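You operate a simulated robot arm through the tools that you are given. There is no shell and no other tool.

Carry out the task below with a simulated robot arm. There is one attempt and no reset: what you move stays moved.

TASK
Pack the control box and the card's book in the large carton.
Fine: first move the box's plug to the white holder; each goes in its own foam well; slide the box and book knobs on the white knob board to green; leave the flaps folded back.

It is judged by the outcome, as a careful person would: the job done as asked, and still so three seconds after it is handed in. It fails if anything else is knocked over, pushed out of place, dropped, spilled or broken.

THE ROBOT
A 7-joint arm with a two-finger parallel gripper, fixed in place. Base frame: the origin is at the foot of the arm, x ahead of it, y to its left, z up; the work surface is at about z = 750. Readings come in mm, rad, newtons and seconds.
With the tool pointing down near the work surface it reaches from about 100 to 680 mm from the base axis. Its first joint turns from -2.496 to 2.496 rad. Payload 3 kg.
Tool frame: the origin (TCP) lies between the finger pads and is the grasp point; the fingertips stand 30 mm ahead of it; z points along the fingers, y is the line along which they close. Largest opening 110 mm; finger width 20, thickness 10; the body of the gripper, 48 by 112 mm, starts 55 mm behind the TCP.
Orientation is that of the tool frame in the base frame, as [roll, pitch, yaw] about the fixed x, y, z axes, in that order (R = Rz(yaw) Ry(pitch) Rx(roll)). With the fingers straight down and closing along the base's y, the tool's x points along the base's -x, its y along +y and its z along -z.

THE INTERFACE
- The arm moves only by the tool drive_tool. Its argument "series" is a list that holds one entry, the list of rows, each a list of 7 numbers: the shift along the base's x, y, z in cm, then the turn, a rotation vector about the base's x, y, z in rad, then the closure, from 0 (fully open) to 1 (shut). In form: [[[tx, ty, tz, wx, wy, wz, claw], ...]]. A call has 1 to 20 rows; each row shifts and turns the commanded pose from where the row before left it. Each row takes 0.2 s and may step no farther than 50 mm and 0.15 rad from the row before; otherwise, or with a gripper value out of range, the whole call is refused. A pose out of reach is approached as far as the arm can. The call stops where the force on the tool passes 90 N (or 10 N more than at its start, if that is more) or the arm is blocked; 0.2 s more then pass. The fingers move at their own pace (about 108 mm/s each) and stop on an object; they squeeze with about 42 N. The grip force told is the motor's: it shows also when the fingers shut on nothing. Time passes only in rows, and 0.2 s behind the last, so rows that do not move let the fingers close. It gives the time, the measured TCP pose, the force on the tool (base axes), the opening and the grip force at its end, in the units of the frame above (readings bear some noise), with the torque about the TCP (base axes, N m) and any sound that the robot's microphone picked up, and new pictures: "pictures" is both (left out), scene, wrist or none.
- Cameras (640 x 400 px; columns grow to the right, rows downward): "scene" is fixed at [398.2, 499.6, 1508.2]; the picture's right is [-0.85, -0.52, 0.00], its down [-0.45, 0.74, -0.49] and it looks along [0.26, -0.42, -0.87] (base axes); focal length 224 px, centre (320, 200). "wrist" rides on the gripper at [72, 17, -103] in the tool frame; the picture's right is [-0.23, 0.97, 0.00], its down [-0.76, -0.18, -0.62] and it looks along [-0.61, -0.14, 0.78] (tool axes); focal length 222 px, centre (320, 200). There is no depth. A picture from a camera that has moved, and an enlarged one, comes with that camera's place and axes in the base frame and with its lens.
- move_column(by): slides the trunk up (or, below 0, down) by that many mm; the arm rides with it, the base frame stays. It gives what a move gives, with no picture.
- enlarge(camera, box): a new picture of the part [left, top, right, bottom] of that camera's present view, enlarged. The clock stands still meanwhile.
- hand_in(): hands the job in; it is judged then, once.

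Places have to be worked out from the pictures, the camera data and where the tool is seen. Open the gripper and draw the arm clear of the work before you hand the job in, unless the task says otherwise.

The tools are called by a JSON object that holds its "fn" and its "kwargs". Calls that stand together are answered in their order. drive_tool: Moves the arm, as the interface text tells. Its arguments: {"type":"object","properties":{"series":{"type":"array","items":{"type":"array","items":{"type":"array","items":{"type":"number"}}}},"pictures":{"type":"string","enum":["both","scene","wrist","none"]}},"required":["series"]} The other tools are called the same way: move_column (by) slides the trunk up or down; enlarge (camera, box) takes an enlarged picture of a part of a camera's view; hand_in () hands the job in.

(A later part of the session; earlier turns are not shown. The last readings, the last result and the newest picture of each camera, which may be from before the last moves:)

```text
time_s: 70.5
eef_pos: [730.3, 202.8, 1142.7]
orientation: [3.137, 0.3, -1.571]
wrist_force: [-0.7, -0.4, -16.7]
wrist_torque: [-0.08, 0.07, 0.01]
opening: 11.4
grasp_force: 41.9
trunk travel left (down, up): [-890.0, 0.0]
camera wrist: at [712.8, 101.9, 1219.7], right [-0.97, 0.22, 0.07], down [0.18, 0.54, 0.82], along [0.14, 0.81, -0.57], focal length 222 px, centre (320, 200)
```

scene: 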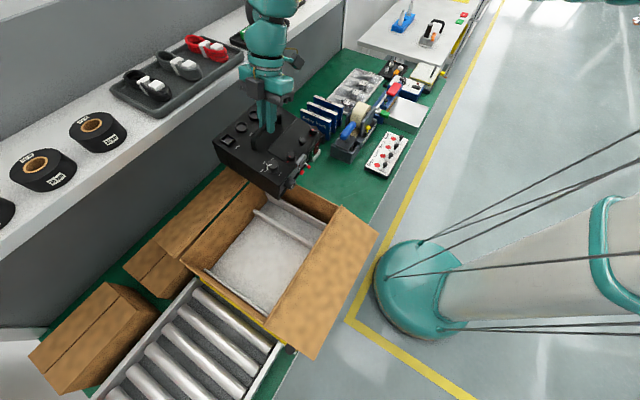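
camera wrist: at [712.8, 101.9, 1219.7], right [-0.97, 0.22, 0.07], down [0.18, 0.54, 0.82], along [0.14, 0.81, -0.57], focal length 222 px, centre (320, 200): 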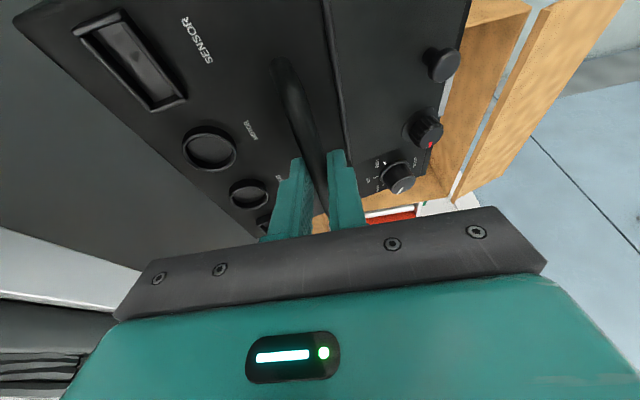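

That reached (730,203) freely. Now I sweep toward the carton from this extended posture.

{"fn": "drive_tool", "kwargs": {"series": [[[-0.6, 3, 0, 0, 0, 0, 1], [-0.8, 3, 0, 0, 0, 0, 1], [-1, 3, 0, 0, 0, 0, 1], [-1, 3, 0, 0, 0, 0, 1], [-1.1, 3, 0, 0, 0, 0, 1], [0, 0, 0, 0, 0, 0, 1]]]}}

```text
time_s: 71.8
eef_pos: [686.9, 268.5, 1141.7]
orientation: [3.136, 0.298, -1.573]
wrist_force: [0.4, -0.4, -18.1]
wrist_torque: [-0.1, -0.06, 0.01]
opening: 11.6
grasp_force: 41.9
out of reach, approached as far as the arm can: row 1, 2, 3, 4, 5
trunk travel left (down, up): [-890.0, 0.0]
camera wrist: at [669.1, 168.2, 1218.8], right [-0.97, 0.22, 0.07], down [0.18, 0.54, 0.82], along [0.14, 0.81, -0.57], focal length 222 px, centre (320, 200)
```

scene: 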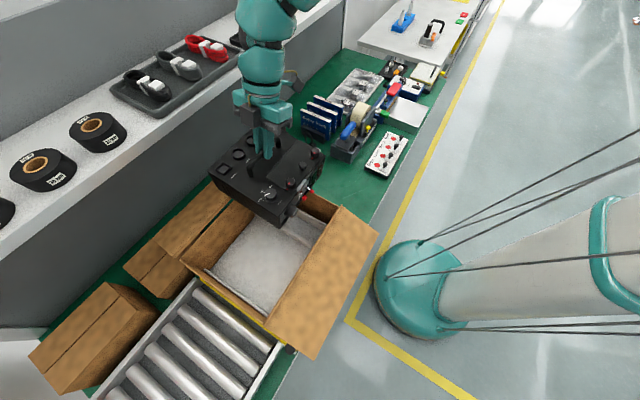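
wrist: 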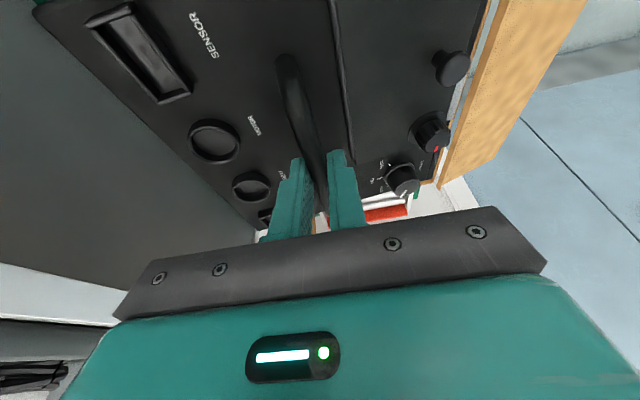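

The data now fit: the shoulder sits well to the −y side (about y≈−250), so the carton side is at full stretch. Since the box hangs freely on its round handle bar, I can lean the tool about the bar axis (toward +x) to gain reach while the box stays level. I do that slowly here.

{"fn": "drive_tool", "kwargs": {"series": [[[0, 0, 0, 0, -0.08, 0, 1], [0, 0, 0, 0, -0.08, 0, 1], [0, 0, 0, 0, -0.08, 0, 1], [0, 0, 0, 0, 0, 0, 1]]]}}

{"fn": "enlarge", "kwargs": {"camera": "scene", "box": [180, 80, 360, 240]}}

```text
time_s: 72.8
eef_pos: [684.6, 272.2, 1142.2]
orientation: [-2.892, 0.288, -1.5]
wrist_force: [-2.0, 1.1, -17.4]
wrist_torque: [-0.03, 0.17, -0.02]
opening: 11.5
grasp_force: 41.7
trunk travel left (down, up): [-890.0, 0.0]
camera wrist: at [648.5, 172.7, 1213.6], right [-0.96, 0.22, -0.16], down [-0.02, 0.55, 0.84], along [0.27, 0.81, -0.52], focal length 222 px, centre (320, 200)
```

scene: 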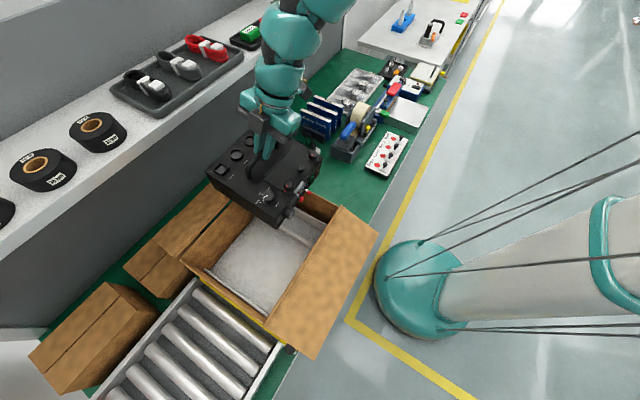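
wrist: 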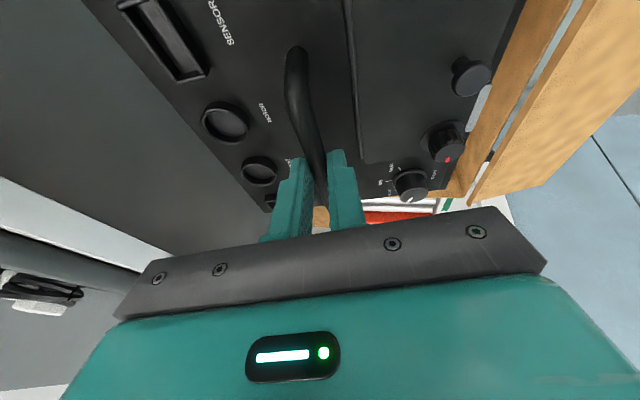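

```text
2.50 times, centred on (270, 160) of scene
camera zoom: at [398.2, 499.6, 1508.2], right [-0.85, -0.52, 0.0], down [-0.45, 0.74, -0.49], along [0.26, -0.42, -0.87], focal length 561 px, centre (445, 300)
```

zoom: 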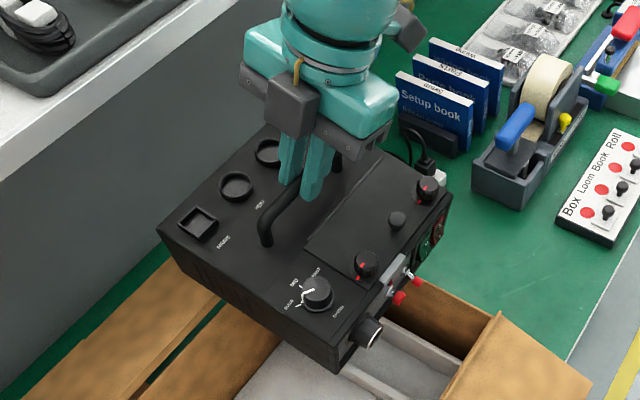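

The box follows the tool's lean a bit by friction, as expected, but still hangs safely. I lean further (to ≈0.5 rad total) and check the picture.

{"fn": "drive_tool", "kwargs": {"series": [[[0, 0, 0, 0, -0.08, 0, 1], [0, 0, 0, 0, -0.08, 0, 1], [0, 0, 0, 0, -0.08, 0, 1], [0, 0, 0, 0, 0, 0, 1]]]}}

{"fn": "enlarge", "kwargs": {"camera": "scene", "box": [180, 80, 360, 240]}}

{"fn": "enlarge", "kwargs": {"camera": "wrist", "box": [220, 60, 460, 230]}}

```text
time_s: 73.8
eef_pos: [684.3, 270.3, 1142.5]
orientation: [-2.646, 0.265, -1.43]
wrist_force: [-0.3, 0.7, -17.6]
wrist_torque: [-0.09, 0.29, 0.02]
opening: 11.4
grasp_force: 41.7
trunk travel left (down, up): [-890.0, 0.0]
camera wrist: at [634.0, 170.8, 1203.2], right [-0.9, 0.22, -0.39], down [-0.22, 0.54, 0.81], along [0.39, 0.81, -0.44], focal length 222 px, centre (320, 200)
```

scene: 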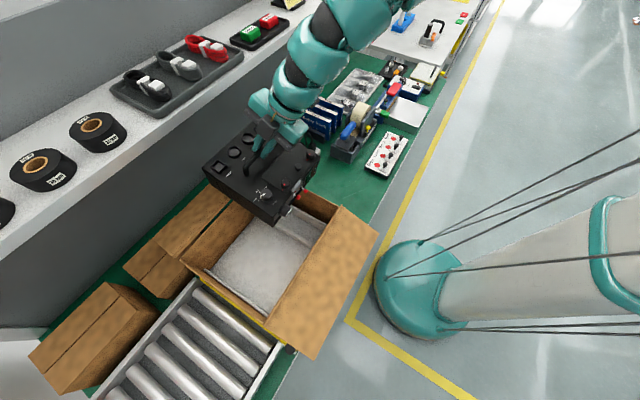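
wrist: 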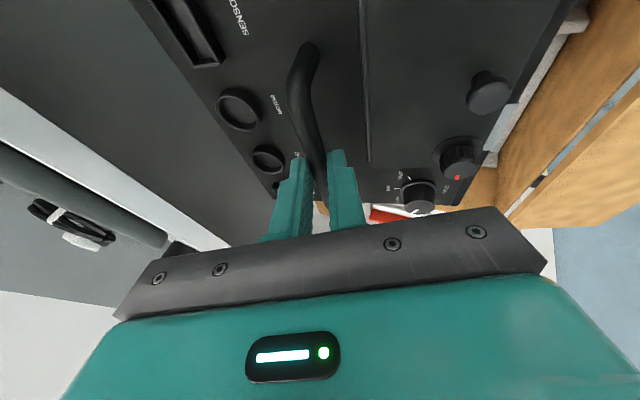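

```text
2.50 times, centred on (270, 160) of scene
camera zoom: at [398.2, 499.6, 1508.2], right [-0.85, -0.52, 0.0], down [-0.45, 0.74, -0.49], along [0.26, -0.42, -0.87], focal length 561 px, centre (445, 300)
```

zoom: 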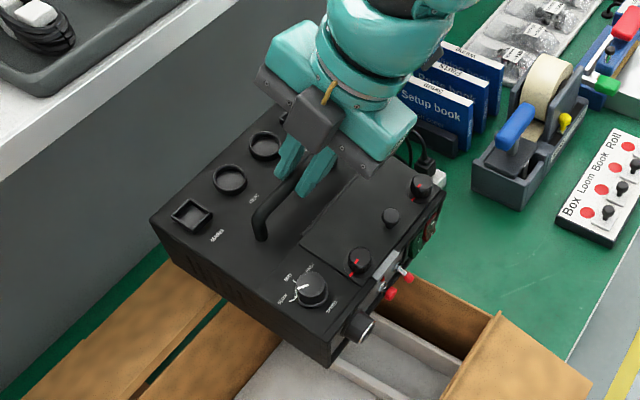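

```text
2.35 times, centred on (340, 145) of wrist
camera zoom: at [634.0, 170.8, 1203.2], right [-0.9, 0.22, -0.39], down [-0.22, 0.54, 0.81], along [0.39, 0.81, -0.44], focal length 523 px, centre (273, 329)
```

zoom: 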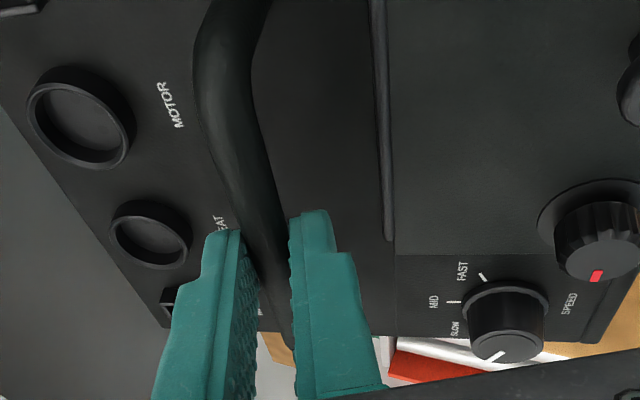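

Box hangs fine (torque shows it's ~5° beyond its natural hang). I over-lean slightly and come back, so friction brings the box nearer level.

{"fn": "drive_tool", "kwargs": {"series": [[[0, 0, 0, 0, -0.09, 0, 1], [0, 0, 0, 0, -0.09, 0, 1], [0, 0, 0, 0, 0, 0, 1], [0, 0, 0, 0, 0.06, 0, 1], [0, 0, 0, 0, 0.06, 0, 1], [0, 0, 0, 0, 0.06, 0, 1], [0, 0, 0, 0, 0, 0, 1]]]}}

{"fn": "enlarge", "kwargs": {"camera": "scene", "box": [180, 80, 360, 240]}}

```text
time_s: 75.5
eef_pos: [692.5, 274.7, 1139.0]
orientation: [-2.647, 0.267, -1.429]
wrist_force: [-0.3, 0.0, -17.2]
wrist_torque: [-0.11, 0.07, -0.01]
opening: 11.5
grasp_force: 42.3
out of reach, approached as far as the arm can: row 2
trunk travel left (down, up): [-890.0, 0.0]
camera wrist: at [641.0, 175.4, 1200.4], right [-0.9, 0.22, -0.39], down [-0.22, 0.55, 0.81], along [0.39, 0.81, -0.44], focal length 222 px, centre (320, 200)
```

scene: 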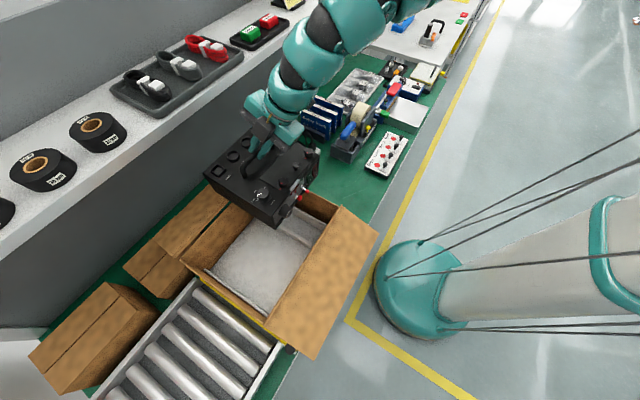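
wrist: 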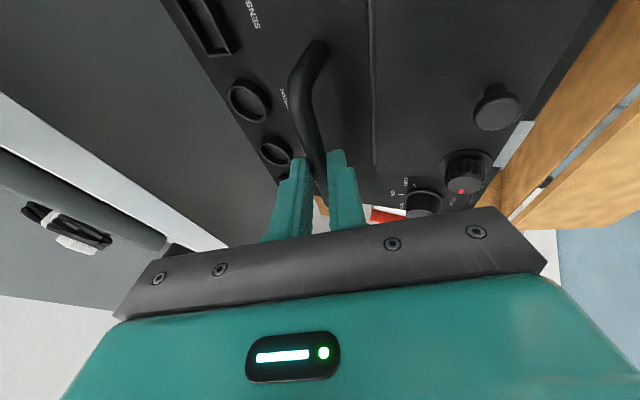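

```text
2.50 times, centred on (270, 160) of scene
camera zoom: at [398.2, 499.6, 1508.2], right [-0.85, -0.52, 0.0], down [-0.45, 0.74, -0.49], along [0.26, -0.42, -0.87], focal length 561 px, centre (445, 300)
```

zoom: 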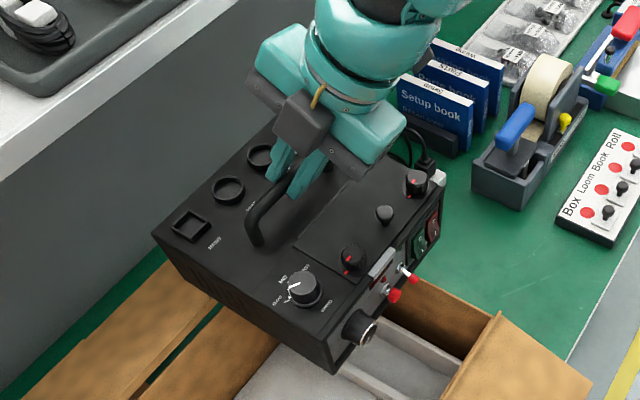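

Now the box is near level (torque ≈ its natural hang). I move toward the well's position.

{"fn": "drive_tool", "kwargs": {"series": [[[-0.4, 1.5, 0, 0, 0, 0, 1], [-0.8, 3, 0, 0, 0, 0, 1], [-1, 3.3, 0, 0, 0, 0, 1], [-1, 3.3, 0, 0, 0, 0, 1], [-0.8, 3, 0, 0, 0, 0, 1], [-0.4, 1.7, 0, 0, 0, 0, 1], [0, 0, 0, 0, 0, 0, 1]]]}}

{"fn": "enlarge", "kwargs": {"camera": "scene", "box": [140, 120, 380, 340]}}

```text
time_s: 77.0
eef_pos: [645.1, 429.8, 1141.4]
orientation: [-2.648, 0.266, -1.431]
wrist_force: [-0.2, -0.5, -16.8]
wrist_torque: [-0.09, 0.13, 0.01]
opening: 11.8
grasp_force: 42.3
out of reach, approached as far as the arm can: row 6
trunk travel left (down, up): [-890.0, 0.0]
camera wrist: at [594.5, 330.6, 1201.7], right [-0.9, 0.22, -0.39], down [-0.22, 0.54, 0.81], along [0.39, 0.81, -0.44], focal length 222 px, centre (320, 200)
```

scene: 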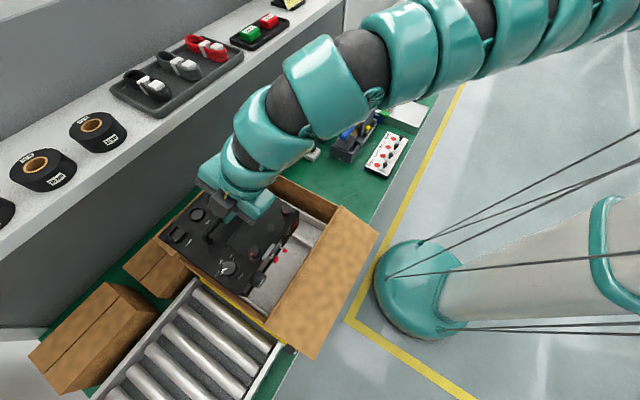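
wrist: 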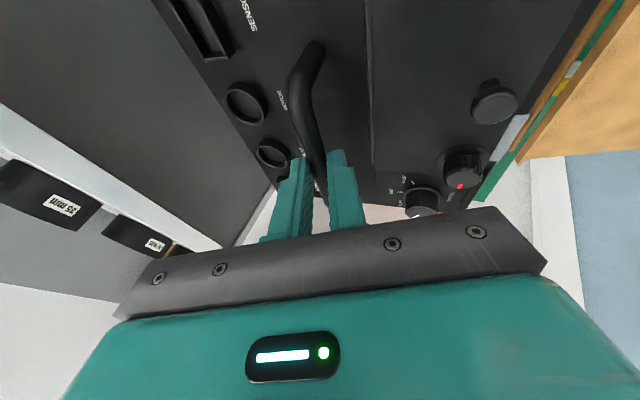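

```text
1.82 times, centred on (260, 230) of scene
camera zoom: at [398.2, 499.6, 1508.2], right [-0.85, -0.52, 0.0], down [-0.45, 0.74, -0.49], along [0.26, -0.42, -0.87], focal length 408 px, centre (429, 146)
```

zoom: 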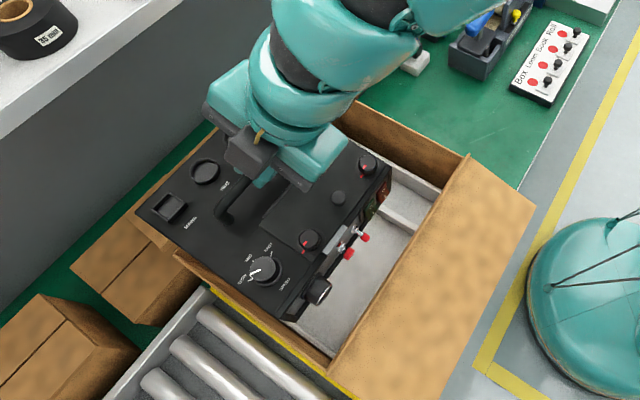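

Nearly at the target. I raise the tool 6 cm (closer to shoulder height gives a few mm more reach), then trim +y/+x.

{"fn": "drive_tool", "kwargs": {"series": [[[0, 0, 2, 0, 0, 0, 1], [0, 0, 2, 0, 0, 0, 1], [0, 0, 2, 0, 0, 0, 1], [0.2, 0.45, 0, 0, 0, 0, 1], [0, 0, 0, 0, 0, 0, 1], [0, 0, 0, 0, 0, 0, 1]]]}}

{"fn": "enlarge", "kwargs": {"camera": "scene", "box": [140, 120, 380, 340]}}

```text
time_s: 78.5
eef_pos: [645.6, 435.9, 1199.8]
orientation: [-2.646, 0.264, -1.433]
wrist_force: [-0.3, -0.1, -18.1]
wrist_torque: [-0.11, 0.16, -0.01]
opening: 11.9
grasp_force: 42.0
trunk travel left (down, up): [-890.0, 0.0]
camera wrist: at [594.6, 335.8, 1260.9], right [-0.9, 0.22, -0.39], down [-0.22, 0.54, 0.81], along [0.39, 0.81, -0.44], focal length 222 px, centre (320, 200)
```

scene: 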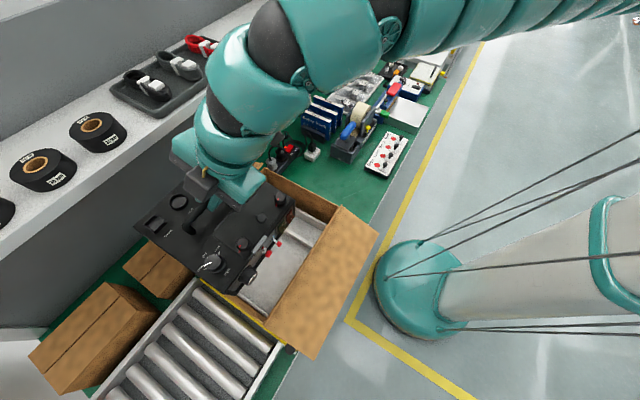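
wrist: 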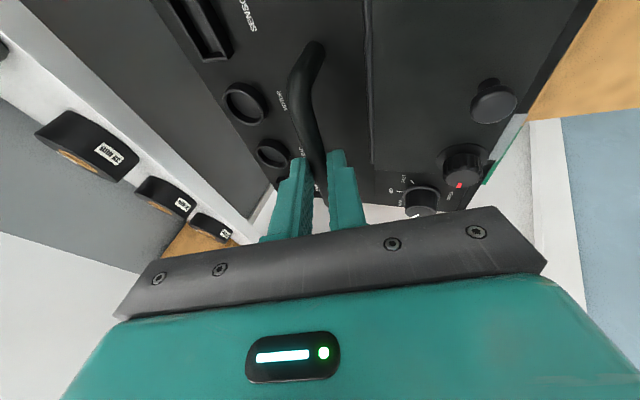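

```text
1.82 times, centred on (260, 230) of scene
camera zoom: at [398.2, 499.6, 1508.2], right [-0.85, -0.52, 0.0], down [-0.45, 0.74, -0.49], along [0.26, -0.42, -0.87], focal length 408 px, centre (429, 146)
```

zoom: 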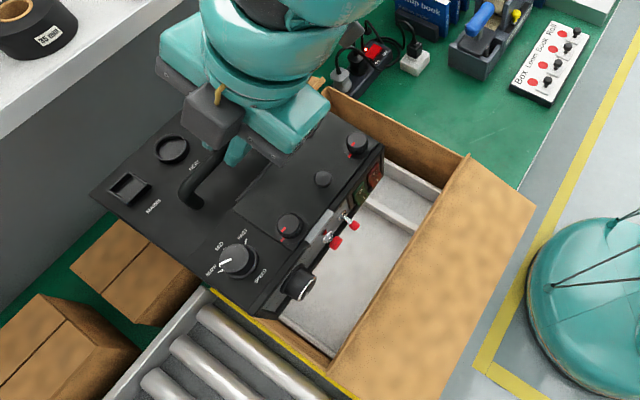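

Box is above the well: predicted footprint x≈545–740 (plus front controls), y≈342–538 inside the well. I lower by the trunk 150 mm and check.

{"fn": "move_column", "kwargs": {"by": -130}}

{"fn": "drive_tool", "kwargs": {"series": [[[0, 0, 0, 0, 0, 0, 1]]]}}

{"fn": "enlarge", "kwargs": {"camera": "scene", "box": [140, 120, 380, 340]}}

{"fn": "enlarge", "kwargs": {"camera": "wrist", "box": [180, 0, 580, 230]}}

```text
time_s: 80.0
eef_pos: [645.6, 435.2, 1071.1]
orientation: [-2.646, 0.265, -1.431]
wrist_force: [0.0, -0.4, -17.1]
wrist_torque: [-0.09, 0.16, 0.02]
opening: 11.3
grasp_force: 41.4
trunk travel left (down, up): [-760.0, 130.0]
```

```text
time_s: 80.4
eef_pos: [646.7, 435.7, 1069.6]
orientation: [-2.645, 0.265, -1.433]
wrist_force: [0.2, -0.4, -17.2]
wrist_torque: [-0.07, 0.13, 0.01]
opening: 11.5
grasp_force: 42.1
trunk travel left (down, up): [-760.0, 130.0]
camera wrist: at [594.5, 335.3, 1131.1], right [-0.9, 0.22, -0.39], down [-0.22, 0.54, 0.81], along [0.39, 0.81, -0.44], focal length 222 px, centre (320, 200)
```

scene: 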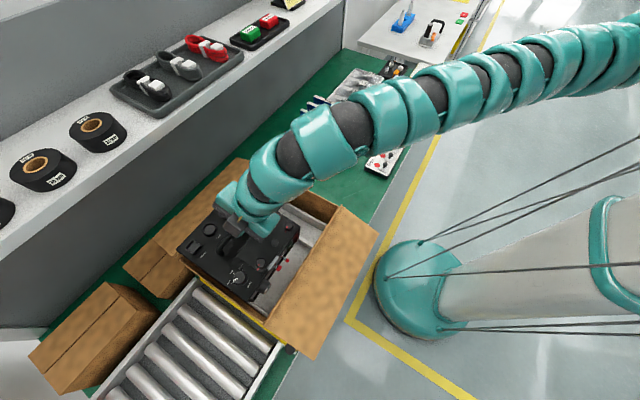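
wrist: 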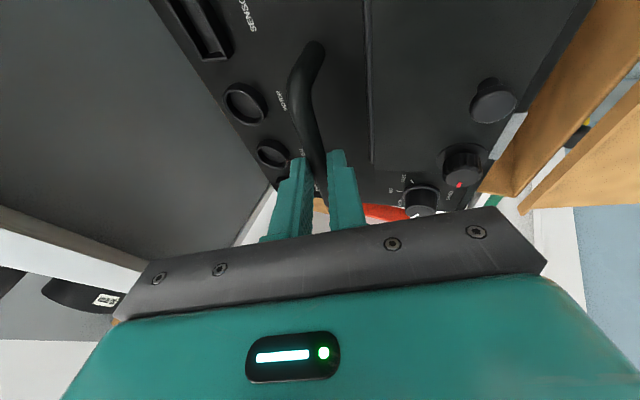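

```text
1.82 times, centred on (260, 230) of scene
camera zoom: at [398.2, 499.6, 1508.2], right [-0.85, -0.52, 0.0], down [-0.45, 0.74, -0.49], along [0.26, -0.42, -0.87], focal length 408 px, centre (429, 146)
```

zoom: 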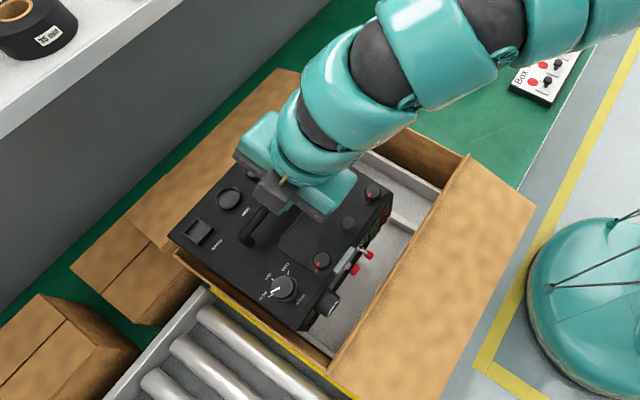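

```text
1.60 times, centred on (380, 115) of wrist
camera zoom: at [594.5, 335.3, 1131.1], right [-0.9, 0.22, -0.39], down [-0.22, 0.54, 0.81], along [0.39, 0.81, -0.44], focal length 355 px, centre (224, 336)
```

zoom: 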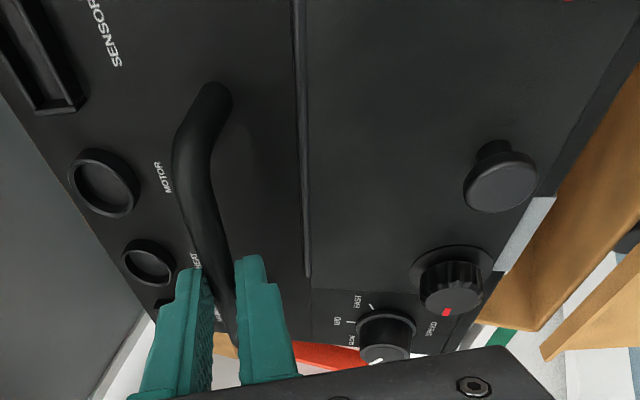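

The box is just entering the carton with margins on all sides (≈8 mm or more). I lower another 95 mm by the trunk.

{"fn": "move_column", "kwargs": {"by": -95}}

{"fn": "drive_tool", "kwargs": {"series": [[[0, 0, 0, 0, 0, 0, 1]]]}}

{"fn": "enlarge", "kwargs": {"camera": "scene", "box": [140, 120, 380, 340]}}

{"fn": "enlarge", "kwargs": {"camera": "wrist", "box": [180, 0, 580, 230]}}

```text
time_s: 81.7
eef_pos: [644.9, 435.1, 975.3]
orientation: [-2.645, 0.266, -1.431]
wrist_force: [-0.5, 0.1, -17.5]
wrist_torque: [-0.13, 0.16, 0.01]
opening: 11.5
grasp_force: 42.0
trunk travel left (down, up): [-665.0, 225.0]
```

```text
time_s: 82.1
eef_pos: [646.3, 434.2, 975.5]
orientation: [-2.647, 0.266, -1.432]
wrist_force: [-0.1, 0.1, -18.5]
wrist_torque: [-0.13, 0.14, -0.02]
opening: 11.6
grasp_force: 41.6
trunk travel left (down, up): [-665.0, 225.0]
camera wrist: at [594.3, 335.2, 1036.1], right [-0.9, 0.22, -0.39], down [-0.22, 0.54, 0.81], along [0.39, 0.81, -0.44], focal length 222 px, centre (320, 200)
```

scene: 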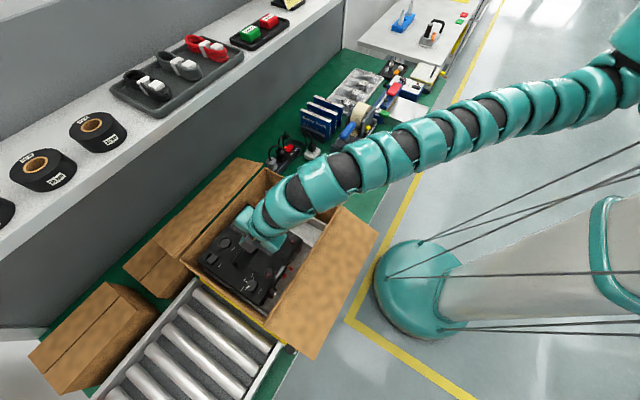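
wrist: 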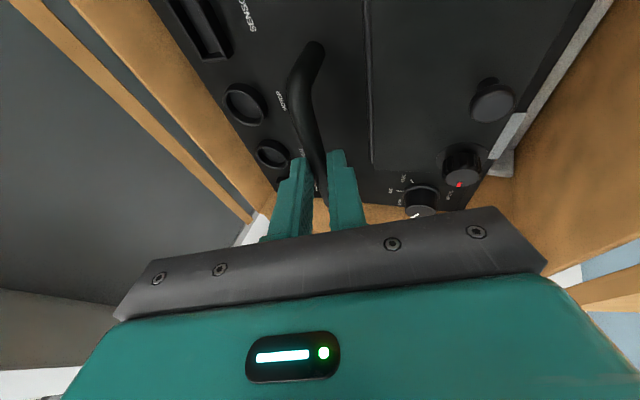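

```text
1.82 times, centred on (260, 230) of scene
camera zoom: at [398.2, 499.6, 1508.2], right [-0.85, -0.52, 0.0], down [-0.45, 0.74, -0.49], along [0.26, -0.42, -0.87], focal length 408 px, centre (429, 146)
```

zoom: 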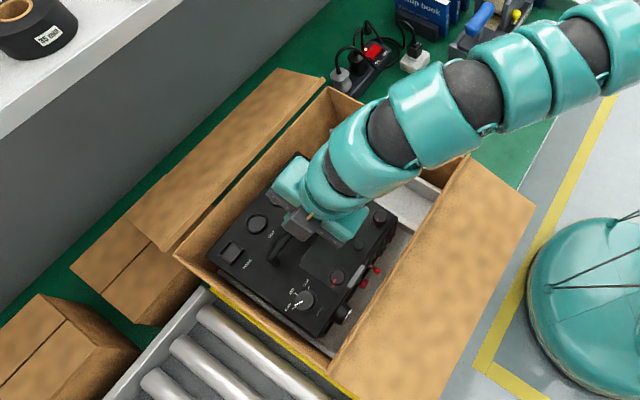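

```text
1.60 times, centred on (380, 115) of wrist
camera zoom: at [594.3, 335.2, 1036.1], right [-0.9, 0.22, -0.39], down [-0.22, 0.54, 0.81], along [0.39, 0.81, -0.44], focal length 355 px, centre (224, 336)
```

zoom: 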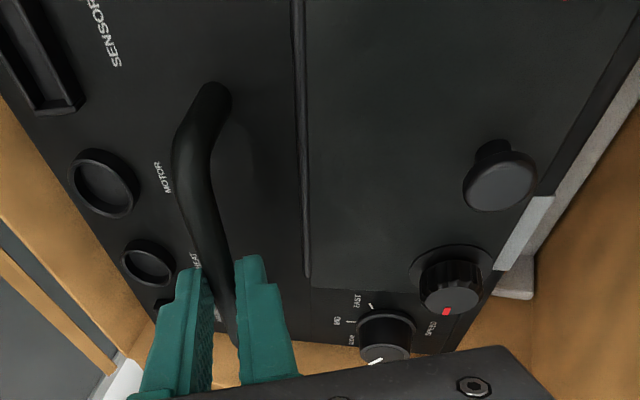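

Still hanging free, no contact. I lower 20 mm more with the trunk, then go in small steps watching the force.

{"fn": "move_column", "kwargs": {"by": -20}}

{"fn": "move_column", "kwargs": {"by": -6}}

{"fn": "move_column", "kwargs": {"by": -5}}

```text
time_s: 82.8
eef_pos: [645.1, 435.3, 955.5]
orientation: [-2.646, 0.266, -1.43]
wrist_force: [3.2, -1.1, -9.9]
wrist_torque: [0.48, 0.0, -0.22]
opening: 11.7
grasp_force: 42.0
trunk travel left (down, up): [-645.0, 245.0]
```

```text
time_s: 83.3
eef_pos: [644.1, 434.1, 956.0]
orientation: [-2.639, 0.27, -1.429]
wrist_force: [3.3, -0.9, 16.6]
wrist_torque: [-0.42, -0.23, -0.55]
opening: 11.5
grasp_force: 42.1
trunk travel left (down, up): [-639.0, 251.0]
```

```text
time_s: 83.9
eef_pos: [645.8, 434.5, 953.5]
orientation: [-2.631, 0.277, -1.427]
wrist_force: [12.3, 4.2, 46.0]
wrist_torque: [0.53, -0.82, -0.07]
opening: 11.6
grasp_force: 41.6
trunk travel left (down, up): [-634.0, 256.0]
```

Contact came ~15–20 mm too early and the force rose to 46 N – something is under the box. I look before doing anything else.

{"fn": "drive_tool", "kwargs": {"series": [[[0, 0, 0.5, 0, 0, 0, 1], [0, 0, 0, 0, 0, 0, 1]]]}}

{"fn": "enlarge", "kwargs": {"camera": "scene", "box": [180, 170, 350, 330]}}

{"fn": "enlarge", "kwargs": {"camera": "wrist", "box": [180, 0, 580, 230]}}

```text
time_s: 84.5
eef_pos: [644.7, 434.3, 953.9]
orientation: [-2.638, 0.27, -1.429]
wrist_force: [21.1, 11.1, 43.4]
wrist_torque: [1.19, -1.02, 0.05]
opening: 11.6
grasp_force: 41.7
trunk travel left (down, up): [-634.0, 256.0]
camera wrist: at [593.1, 334.1, 1013.9], right [-0.89, 0.22, -0.39], down [-0.22, 0.54, 0.81], along [0.39, 0.81, -0.43], focal length 222 px, centre (320, 200)
```

scene: 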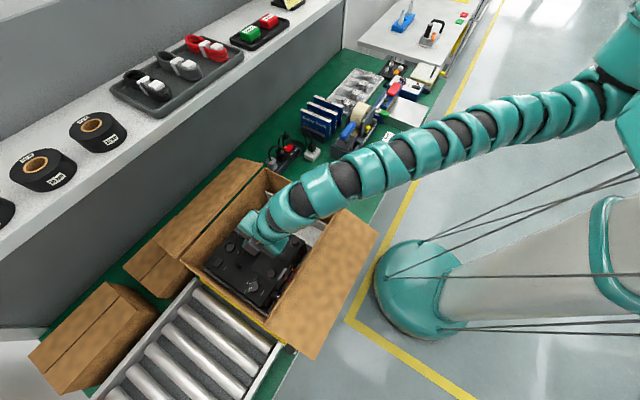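
wrist: 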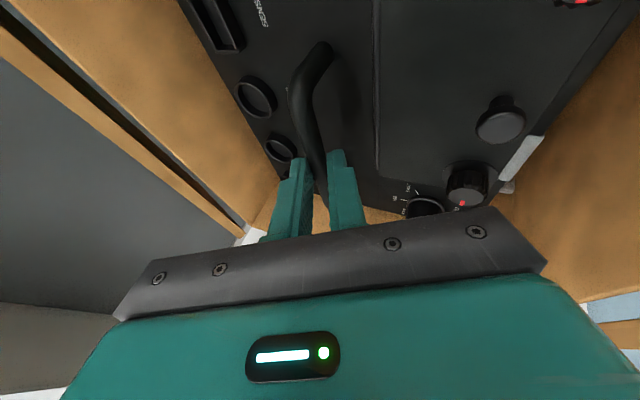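

```text
2.50 times, centred on (265, 250) of scene
camera zoom: at [398.2, 499.6, 1508.2], right [-0.85, -0.52, 0.0], down [-0.45, 0.74, -0.49], along [0.26, -0.42, -0.87], focal length 561 px, centre (458, 75)
```

zoom: 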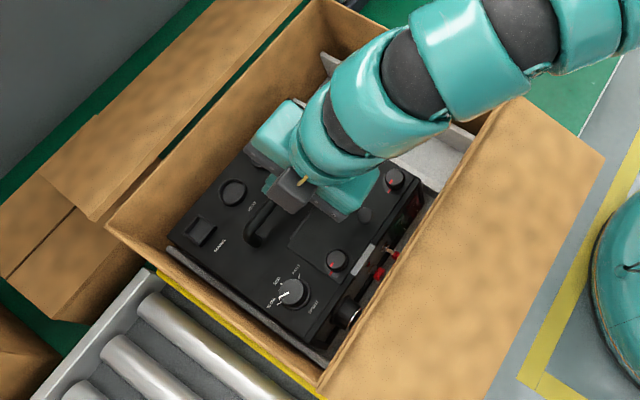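

```text
1.60 times, centred on (380, 115) of wrist
camera zoom: at [593.1, 334.1, 1013.9], right [-0.89, 0.22, -0.39], down [-0.22, 0.54, 0.81], along [0.39, 0.81, -0.43], focal length 355 px, centre (224, 336)
```

zoom: 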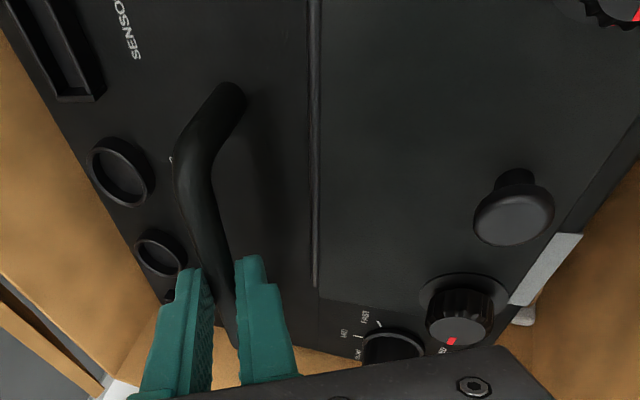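

The box appears to sit with its −y bottom edge on the ridge (it needs to be a bit further in +y). I raise it 60 mm clear of the ridges again and assess.

{"fn": "move_column", "kwargs": {"by": 10}}

{"fn": "move_column", "kwargs": {"by": 60}}

{"fn": "drive_tool", "kwargs": {"series": [[[0, 0, 0, 0, 0, 0, 1]]]}}

{"fn": "enlarge", "kwargs": {"camera": "scene", "box": [180, 170, 350, 330]}}

{"fn": "enlarge", "kwargs": {"camera": "wrist", "box": [180, 0, 580, 230]}}

```text
time_s: 85.1
eef_pos: [642.1, 431.7, 954.6]
orientation: [-2.657, 0.258, -1.435]
wrist_force: [4.7, -1.7, 4.2]
wrist_torque: [0.22, -0.11, -0.91]
opening: 11.6
grasp_force: 41.7
trunk travel left (down, up): [-644.0, 246.0]
```

```text
time_s: 86.1
eef_pos: [646.1, 435.0, 1019.0]
orientation: [-2.648, 0.264, -1.434]
wrist_force: [0.4, -0.4, -17.3]
wrist_torque: [-0.12, 0.11, 0.04]
opening: 11.9
grasp_force: 42.2
trunk travel left (down, up): [-704.0, 186.0]
```

```text
time_s: 86.5
eef_pos: [645.4, 434.8, 1018.4]
orientation: [-2.648, 0.265, -1.433]
wrist_force: [-0.1, 0.2, -17.3]
wrist_torque: [-0.12, 0.14, 0.0]
opening: 11.6
grasp_force: 41.8
trunk travel left (down, up): [-704.0, 186.0]
camera wrist: at [594.2, 335.5, 1079.5], right [-0.9, 0.22, -0.39], down [-0.22, 0.54, 0.81], along [0.39, 0.81, -0.44], focal length 222 px, centre (320, 200)
```

scene: 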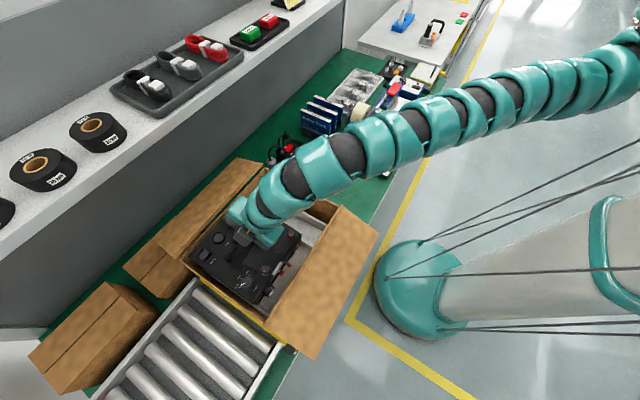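
wrist: 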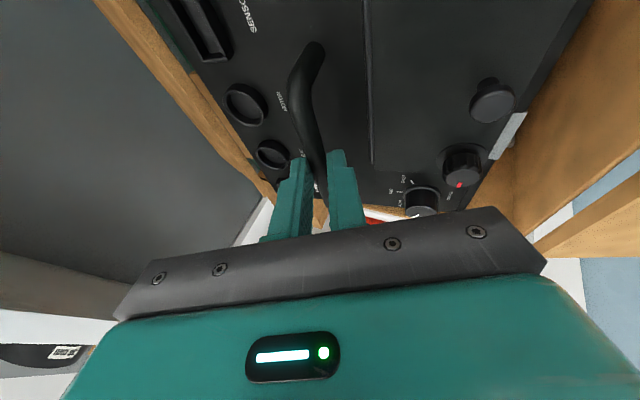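

```text
2.50 times, centred on (265, 250) of scene
camera zoom: at [398.2, 499.6, 1508.2], right [-0.85, -0.52, 0.0], down [-0.45, 0.74, -0.49], along [0.26, -0.42, -0.87], focal length 561 px, centre (458, 75)
```

zoom: 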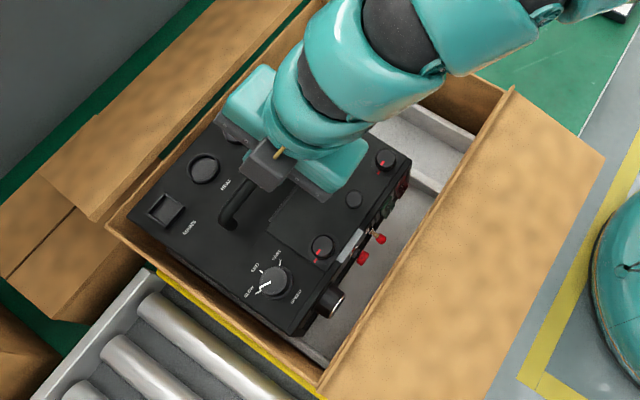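

```text
1.60 times, centred on (380, 115) of wrist
camera zoom: at [594.2, 335.5, 1079.5], right [-0.9, 0.22, -0.39], down [-0.22, 0.54, 0.81], along [0.39, 0.81, -0.44], focal length 355 px, centre (224, 336)
```

zoom: 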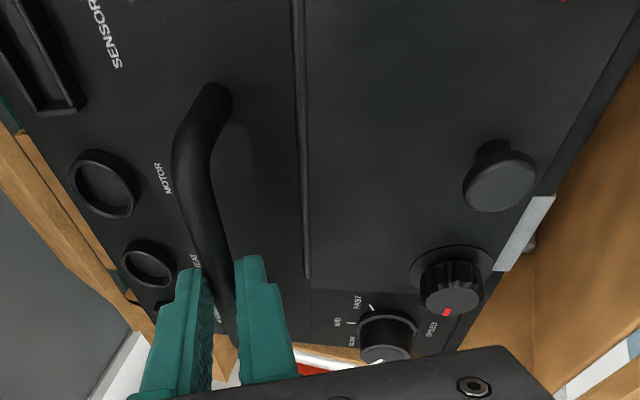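

Re-evaluating: the box had levelled itself out at that height, so it was most likely already on the well floor (my far-range floor estimate was ~15 mm off). To be well centred I shift +10 mm in x and −5 mm in y while clear of the ridges.

{"fn": "drive_tool", "kwargs": {"series": [[[0.5, -0.25, 0, 0, 0, 0, 1], [0.5, -0.25, 0, 0, 0, 0, 1], [0, 0, 0, 0, 0, 0, 1]]]}}

{"fn": "enlarge", "kwargs": {"camera": "scene", "box": [180, 170, 350, 330]}}

```text
time_s: 87.3
eef_pos: [656.0, 429.1, 1019.4]
orientation: [-2.647, 0.265, -1.431]
wrist_force: [-0.8, -0.8, -16.5]
wrist_torque: [-0.14, 0.32, 0.08]
opening: 11.6
grasp_force: 41.9
trunk travel left (down, up): [-704.0, 186.0]
camera wrist: at [604.0, 331.0, 1080.0], right [-0.9, 0.22, -0.39], down [-0.22, 0.54, 0.81], along [0.39, 0.81, -0.44], focal length 222 px, centre (320, 200)
```

scene: 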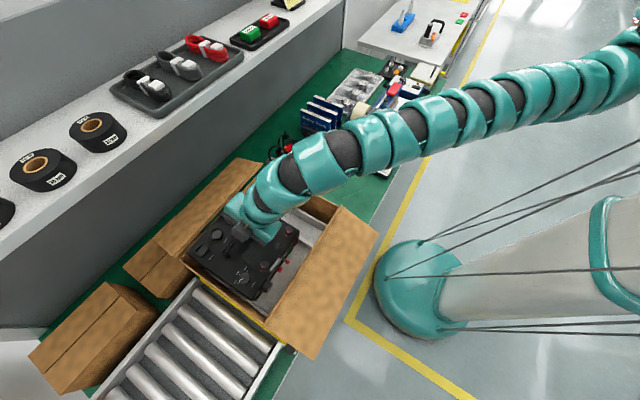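
wrist: 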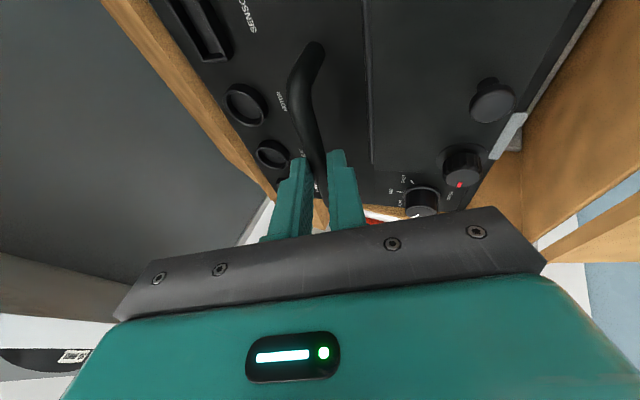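

```text
2.50 times, centred on (265, 250) of scene
camera zoom: at [398.2, 499.6, 1508.2], right [-0.85, -0.52, 0.0], down [-0.45, 0.74, -0.49], along [0.26, -0.42, -0.87], focal length 561 px, centre (458, 75)
```

zoom: 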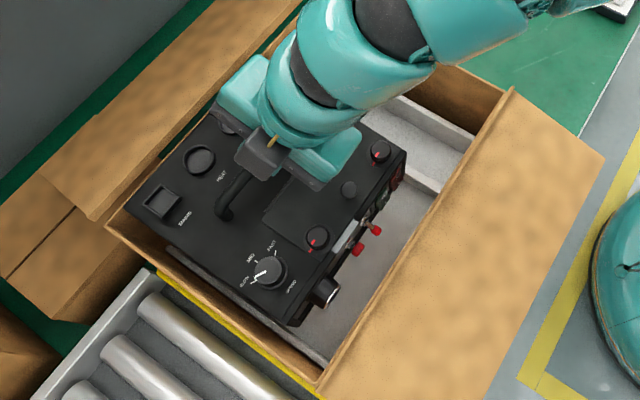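

A slight torque suggests the tilted box's +x lower edge brushes the wall; I back off 4 mm in x and lower again in steps.

{"fn": "drive_tool", "kwargs": {"series": [[[-0.4, 0, 0, 0, 0, 0, 1], [0, 0, 0, 0, 0, 0, 1]]], "pictures": "none"}}

{"fn": "move_column", "kwargs": {"by": -45}}

{"fn": "move_column", "kwargs": {"by": -8}}

{"fn": "move_column", "kwargs": {"by": -6}}

```text
time_s: 87.9
eef_pos: [652.2, 430.9, 1018.9]
orientation: [-2.646, 0.265, -1.43]
wrist_force: [0.0, 0.4, -17.9]
wrist_torque: [-0.14, 0.15, -0.01]
opening: 11.6
grasp_force: 41.8
trunk travel left (down, up): [-704.0, 186.0]
```

```text
time_s: 88.7
eef_pos: [651.6, 430.3, 975.3]
orientation: [-2.646, 0.265, -1.429]
wrist_force: [-0.5, 0.1, -18.1]
wrist_torque: [-0.15, 0.15, 0.02]
opening: 11.6
grasp_force: 42.2
trunk travel left (down, up): [-659.0, 231.0]
```

```text
time_s: 89.3
eef_pos: [651.4, 430.5, 967.0]
orientation: [-2.645, 0.266, -1.432]
wrist_force: [2.4, -1.3, -13.1]
wrist_torque: [0.11, 0.1, -0.13]
opening: 11.3
grasp_force: 42.1
trunk travel left (down, up): [-651.0, 239.0]
```

```text
time_s: 89.9
eef_pos: [654.5, 430.7, 965.8]
orientation: [-2.637, 0.269, -1.432]
wrist_force: [14.4, 4.4, 10.1]
wrist_torque: [-0.07, -0.42, 0.05]
opening: 11.3
grasp_force: 41.9
trunk travel left (down, up): [-645.0, 245.0]
```

Contact begins at 967. I look at how the box stands before going on.

{"fn": "drive_tool", "kwargs": {"series": [[[0, 0, 0, 0, 0, 0, 1]]]}}

{"fn": "enlarge", "kwargs": {"camera": "scene", "box": [180, 170, 350, 330]}}

{"fn": "enlarge", "kwargs": {"camera": "wrist", "box": [180, 0, 580, 230]}}

```text
time_s: 90.3
eef_pos: [653.2, 430.2, 965.0]
orientation: [-2.64, 0.27, -1.432]
wrist_force: [21.3, 6.8, 19.4]
wrist_torque: [0.07, -0.66, 0.09]
opening: 11.7
grasp_force: 41.7
trunk travel left (down, up): [-645.0, 245.0]
camera wrist: at [601.4, 330.3, 1024.9], right [-0.89, 0.22, -0.39], down [-0.22, 0.54, 0.81], along [0.39, 0.81, -0.43], focal length 222 px, centre (320, 200)
```

scene: 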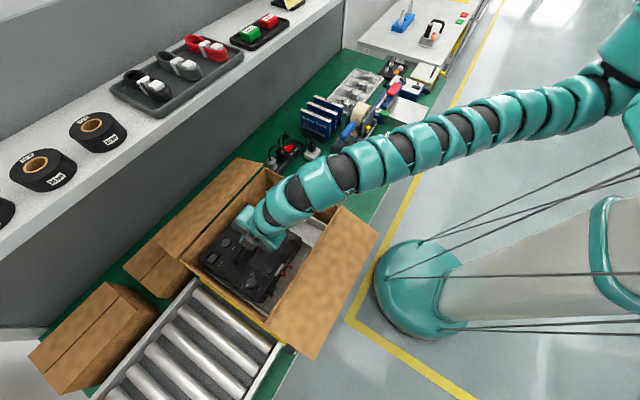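
wrist: 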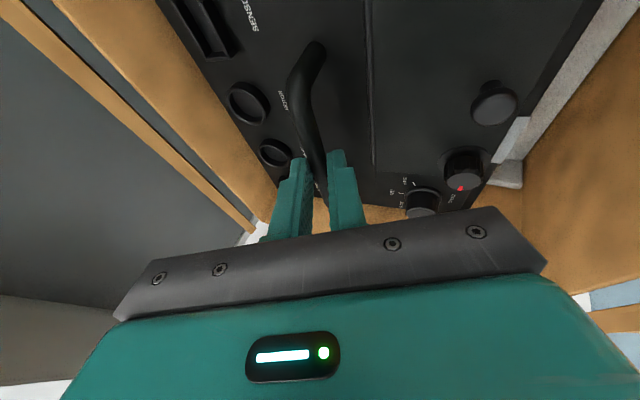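

```text
2.50 times, centred on (265, 250) of scene
camera zoom: at [398.2, 499.6, 1508.2], right [-0.85, -0.52, 0.0], down [-0.45, 0.74, -0.49], along [0.26, -0.42, -0.87], focal length 561 px, centre (458, 75)
```

zoom: 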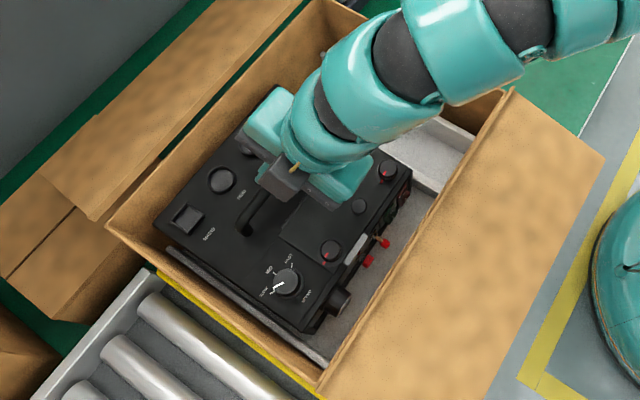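

```text
1.60 times, centred on (380, 115) of wrist
camera zoom: at [601.4, 330.3, 1024.9], right [-0.89, 0.22, -0.39], down [-0.22, 0.54, 0.81], along [0.39, 0.81, -0.43], focal length 355 px, centre (224, 336)
```

zoom: 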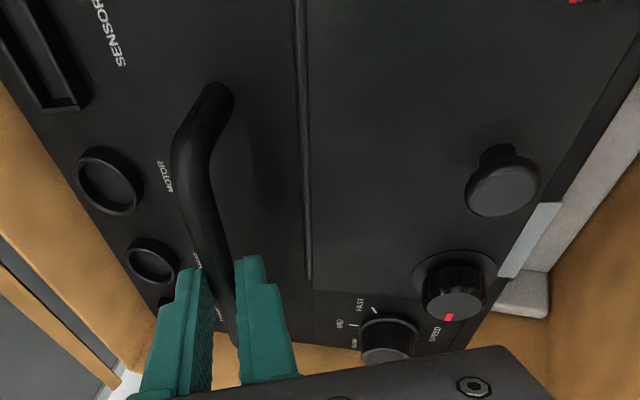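

The −x lower edge is gripping the foam by friction, keeping the box from levelling. I move +x while lowering, following the tilt-down motion.

{"fn": "drive_tool", "kwargs": {"series": [[[0.4, -0.1, -0.3, 0, 0, 0, 1], [0.4, -0.1, -0.3, 0, 0, 0, 1], [0, 0, 0, 0, 0, 0, 1]]]}}

{"fn": "enlarge", "kwargs": {"camera": "scene", "box": [180, 170, 350, 330]}}

{"fn": "enlarge", "kwargs": {"camera": "wrist", "box": [180, 0, 580, 230]}}

```text
time_s: 91.1
eef_pos: [654.9, 429.1, 955.5]
orientation: [-2.647, 0.264, -1.431]
wrist_force: [-8.9, -2.5, -0.4]
wrist_torque: [0.42, 0.25, 0.2]
opening: 11.6
grasp_force: 42.6
trunk travel left (down, up): [-645.0, 245.0]
camera wrist: at [603.8, 328.9, 1015.5], right [-0.9, 0.22, -0.39], down [-0.22, 0.54, 0.81], along [0.38, 0.81, -0.44], focal length 222 px, centre (320, 200)
```

scene: 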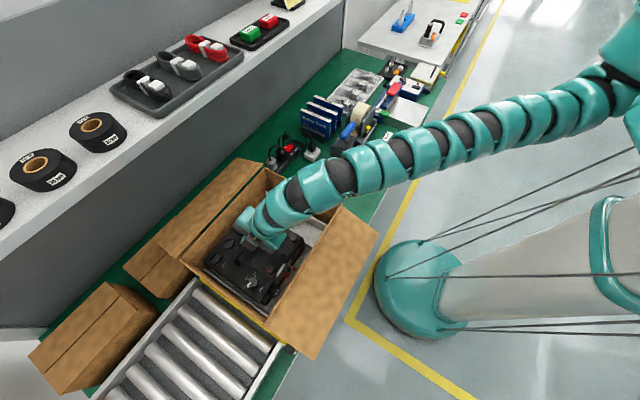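
wrist: 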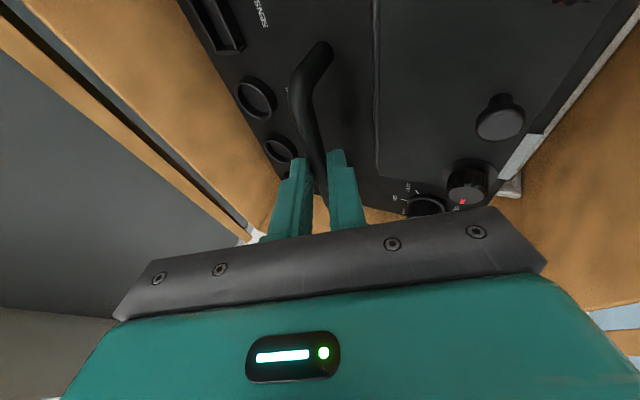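

```text
2.50 times, centred on (265, 250) of scene
camera zoom: at [398.2, 499.6, 1508.2], right [-0.85, -0.52, 0.0], down [-0.45, 0.74, -0.49], along [0.26, -0.42, -0.87], focal length 561 px, centre (458, 75)
```

zoom: 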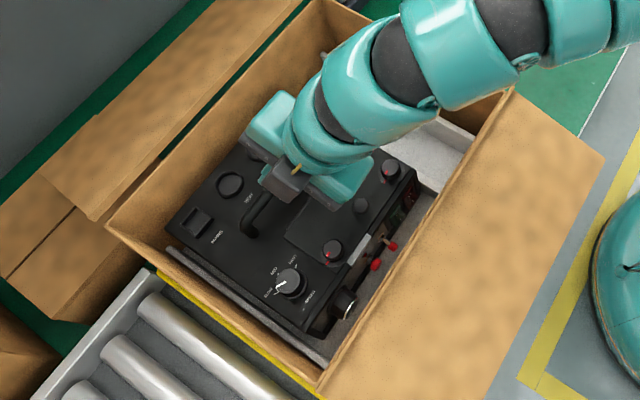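

```text
1.60 times, centred on (380, 115) of wrist
camera zoom: at [603.8, 328.9, 1015.5], right [-0.9, 0.22, -0.39], down [-0.22, 0.54, 0.81], along [0.38, 0.81, -0.44], focal length 355 px, centre (224, 336)
```

zoom: 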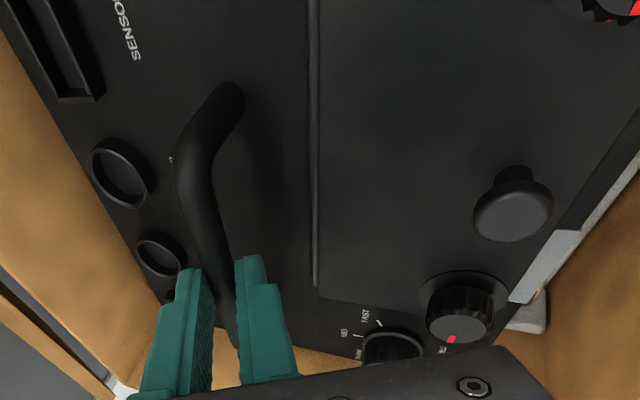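

Now the box is level with its weight on the floor (vertical force ≈0), positioned inside the well. I relax the sideways load slightly and open the fingers.

{"fn": "drive_tool", "kwargs": {"series": [[[-0.3, 0.05, -0.1, 0, 0, 0, 1], [0, 0, 0, 0, 0, 0, 1]]], "pictures": "none"}}

{"fn": "drive_tool", "kwargs": {"series": [[[0, 0, 0, 0, 0, 0, 0.85], [0, 0, 0, 0, 0, 0, 0.8], [0, 0, 0, 0, 0, 0, 0.75]]]}}

{"fn": "enlarge", "kwargs": {"camera": "wrist", "box": [180, 0, 580, 230]}}

{"fn": "enlarge", "kwargs": {"camera": "scene", "box": [180, 170, 350, 330]}}

```text
time_s: 91.7
eef_pos: [654.0, 428.5, 956.0]
orientation: [-2.643, 0.266, -1.431]
wrist_force: [-6.9, -0.6, -1.0]
wrist_torque: [0.42, 0.12, 0.23]
opening: 11.6
grasp_force: 42.0
trunk travel left (down, up): [-645.0, 245.0]
```

```text
time_s: 92.5
eef_pos: [655.8, 428.3, 954.0]
orientation: [-2.643, 0.265, -1.431]
wrist_force: [0.5, 0.3, -0.2]
wrist_torque: [0.0, -0.01, -0.01]
opening: 27.5
grasp_force: 0.1
trunk travel left (down, up): [-645.0, 245.0]
camera wrist: at [604.2, 328.8, 1015.3], right [-0.9, 0.22, -0.39], down [-0.22, 0.54, 0.81], along [0.39, 0.81, -0.44], focal length 222 px, centre (320, 200)
```

scene: 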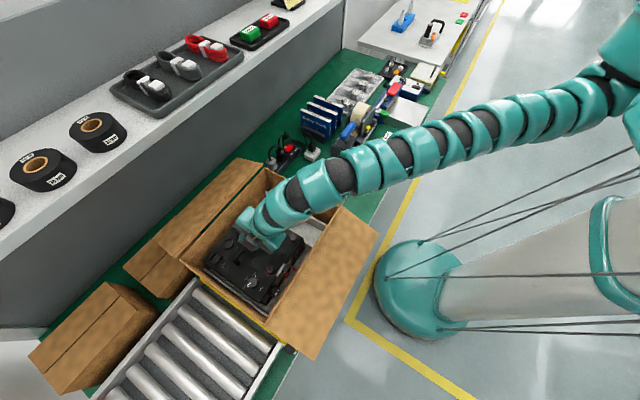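
wrist: 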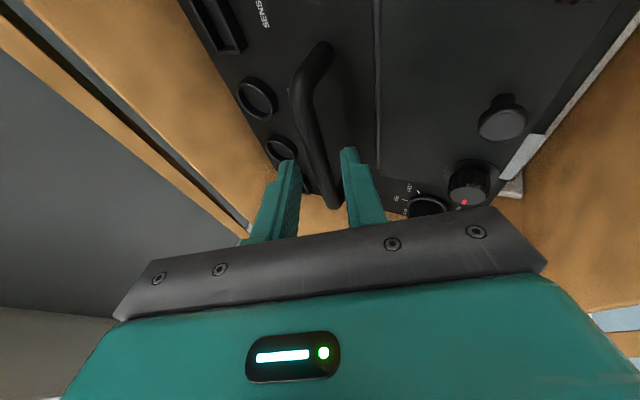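

```text
1.60 times, centred on (380, 115) of wrist
camera zoom: at [604.2, 328.8, 1015.3], right [-0.9, 0.22, -0.39], down [-0.22, 0.54, 0.81], along [0.39, 0.81, -0.44], focal length 355 px, centre (224, 336)
```

zoom: 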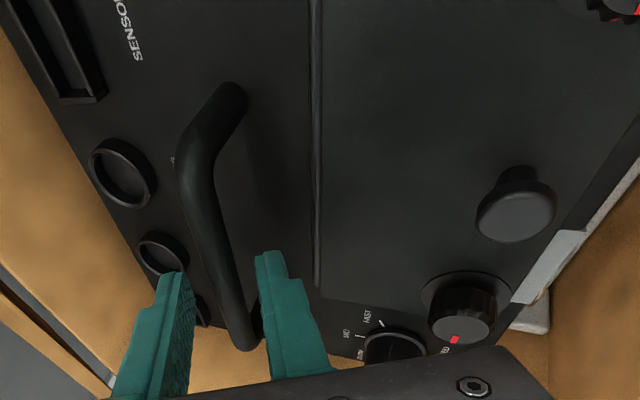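

```text
2.50 times, centred on (265, 250) of scene
camera zoom: at [398.2, 499.6, 1508.2], right [-0.85, -0.52, 0.0], down [-0.45, 0.74, -0.49], along [0.26, -0.42, -0.87], focal length 561 px, centre (458, 75)
```

zoom: 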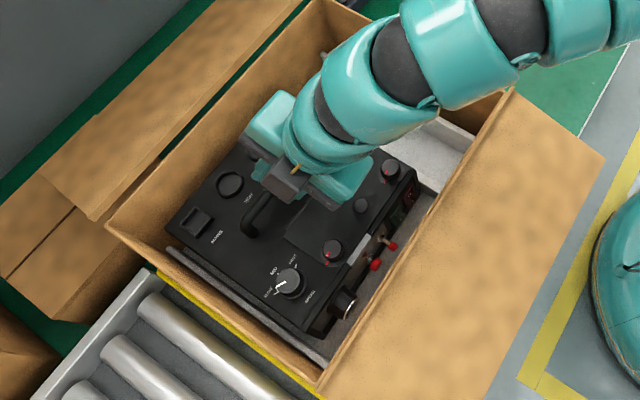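

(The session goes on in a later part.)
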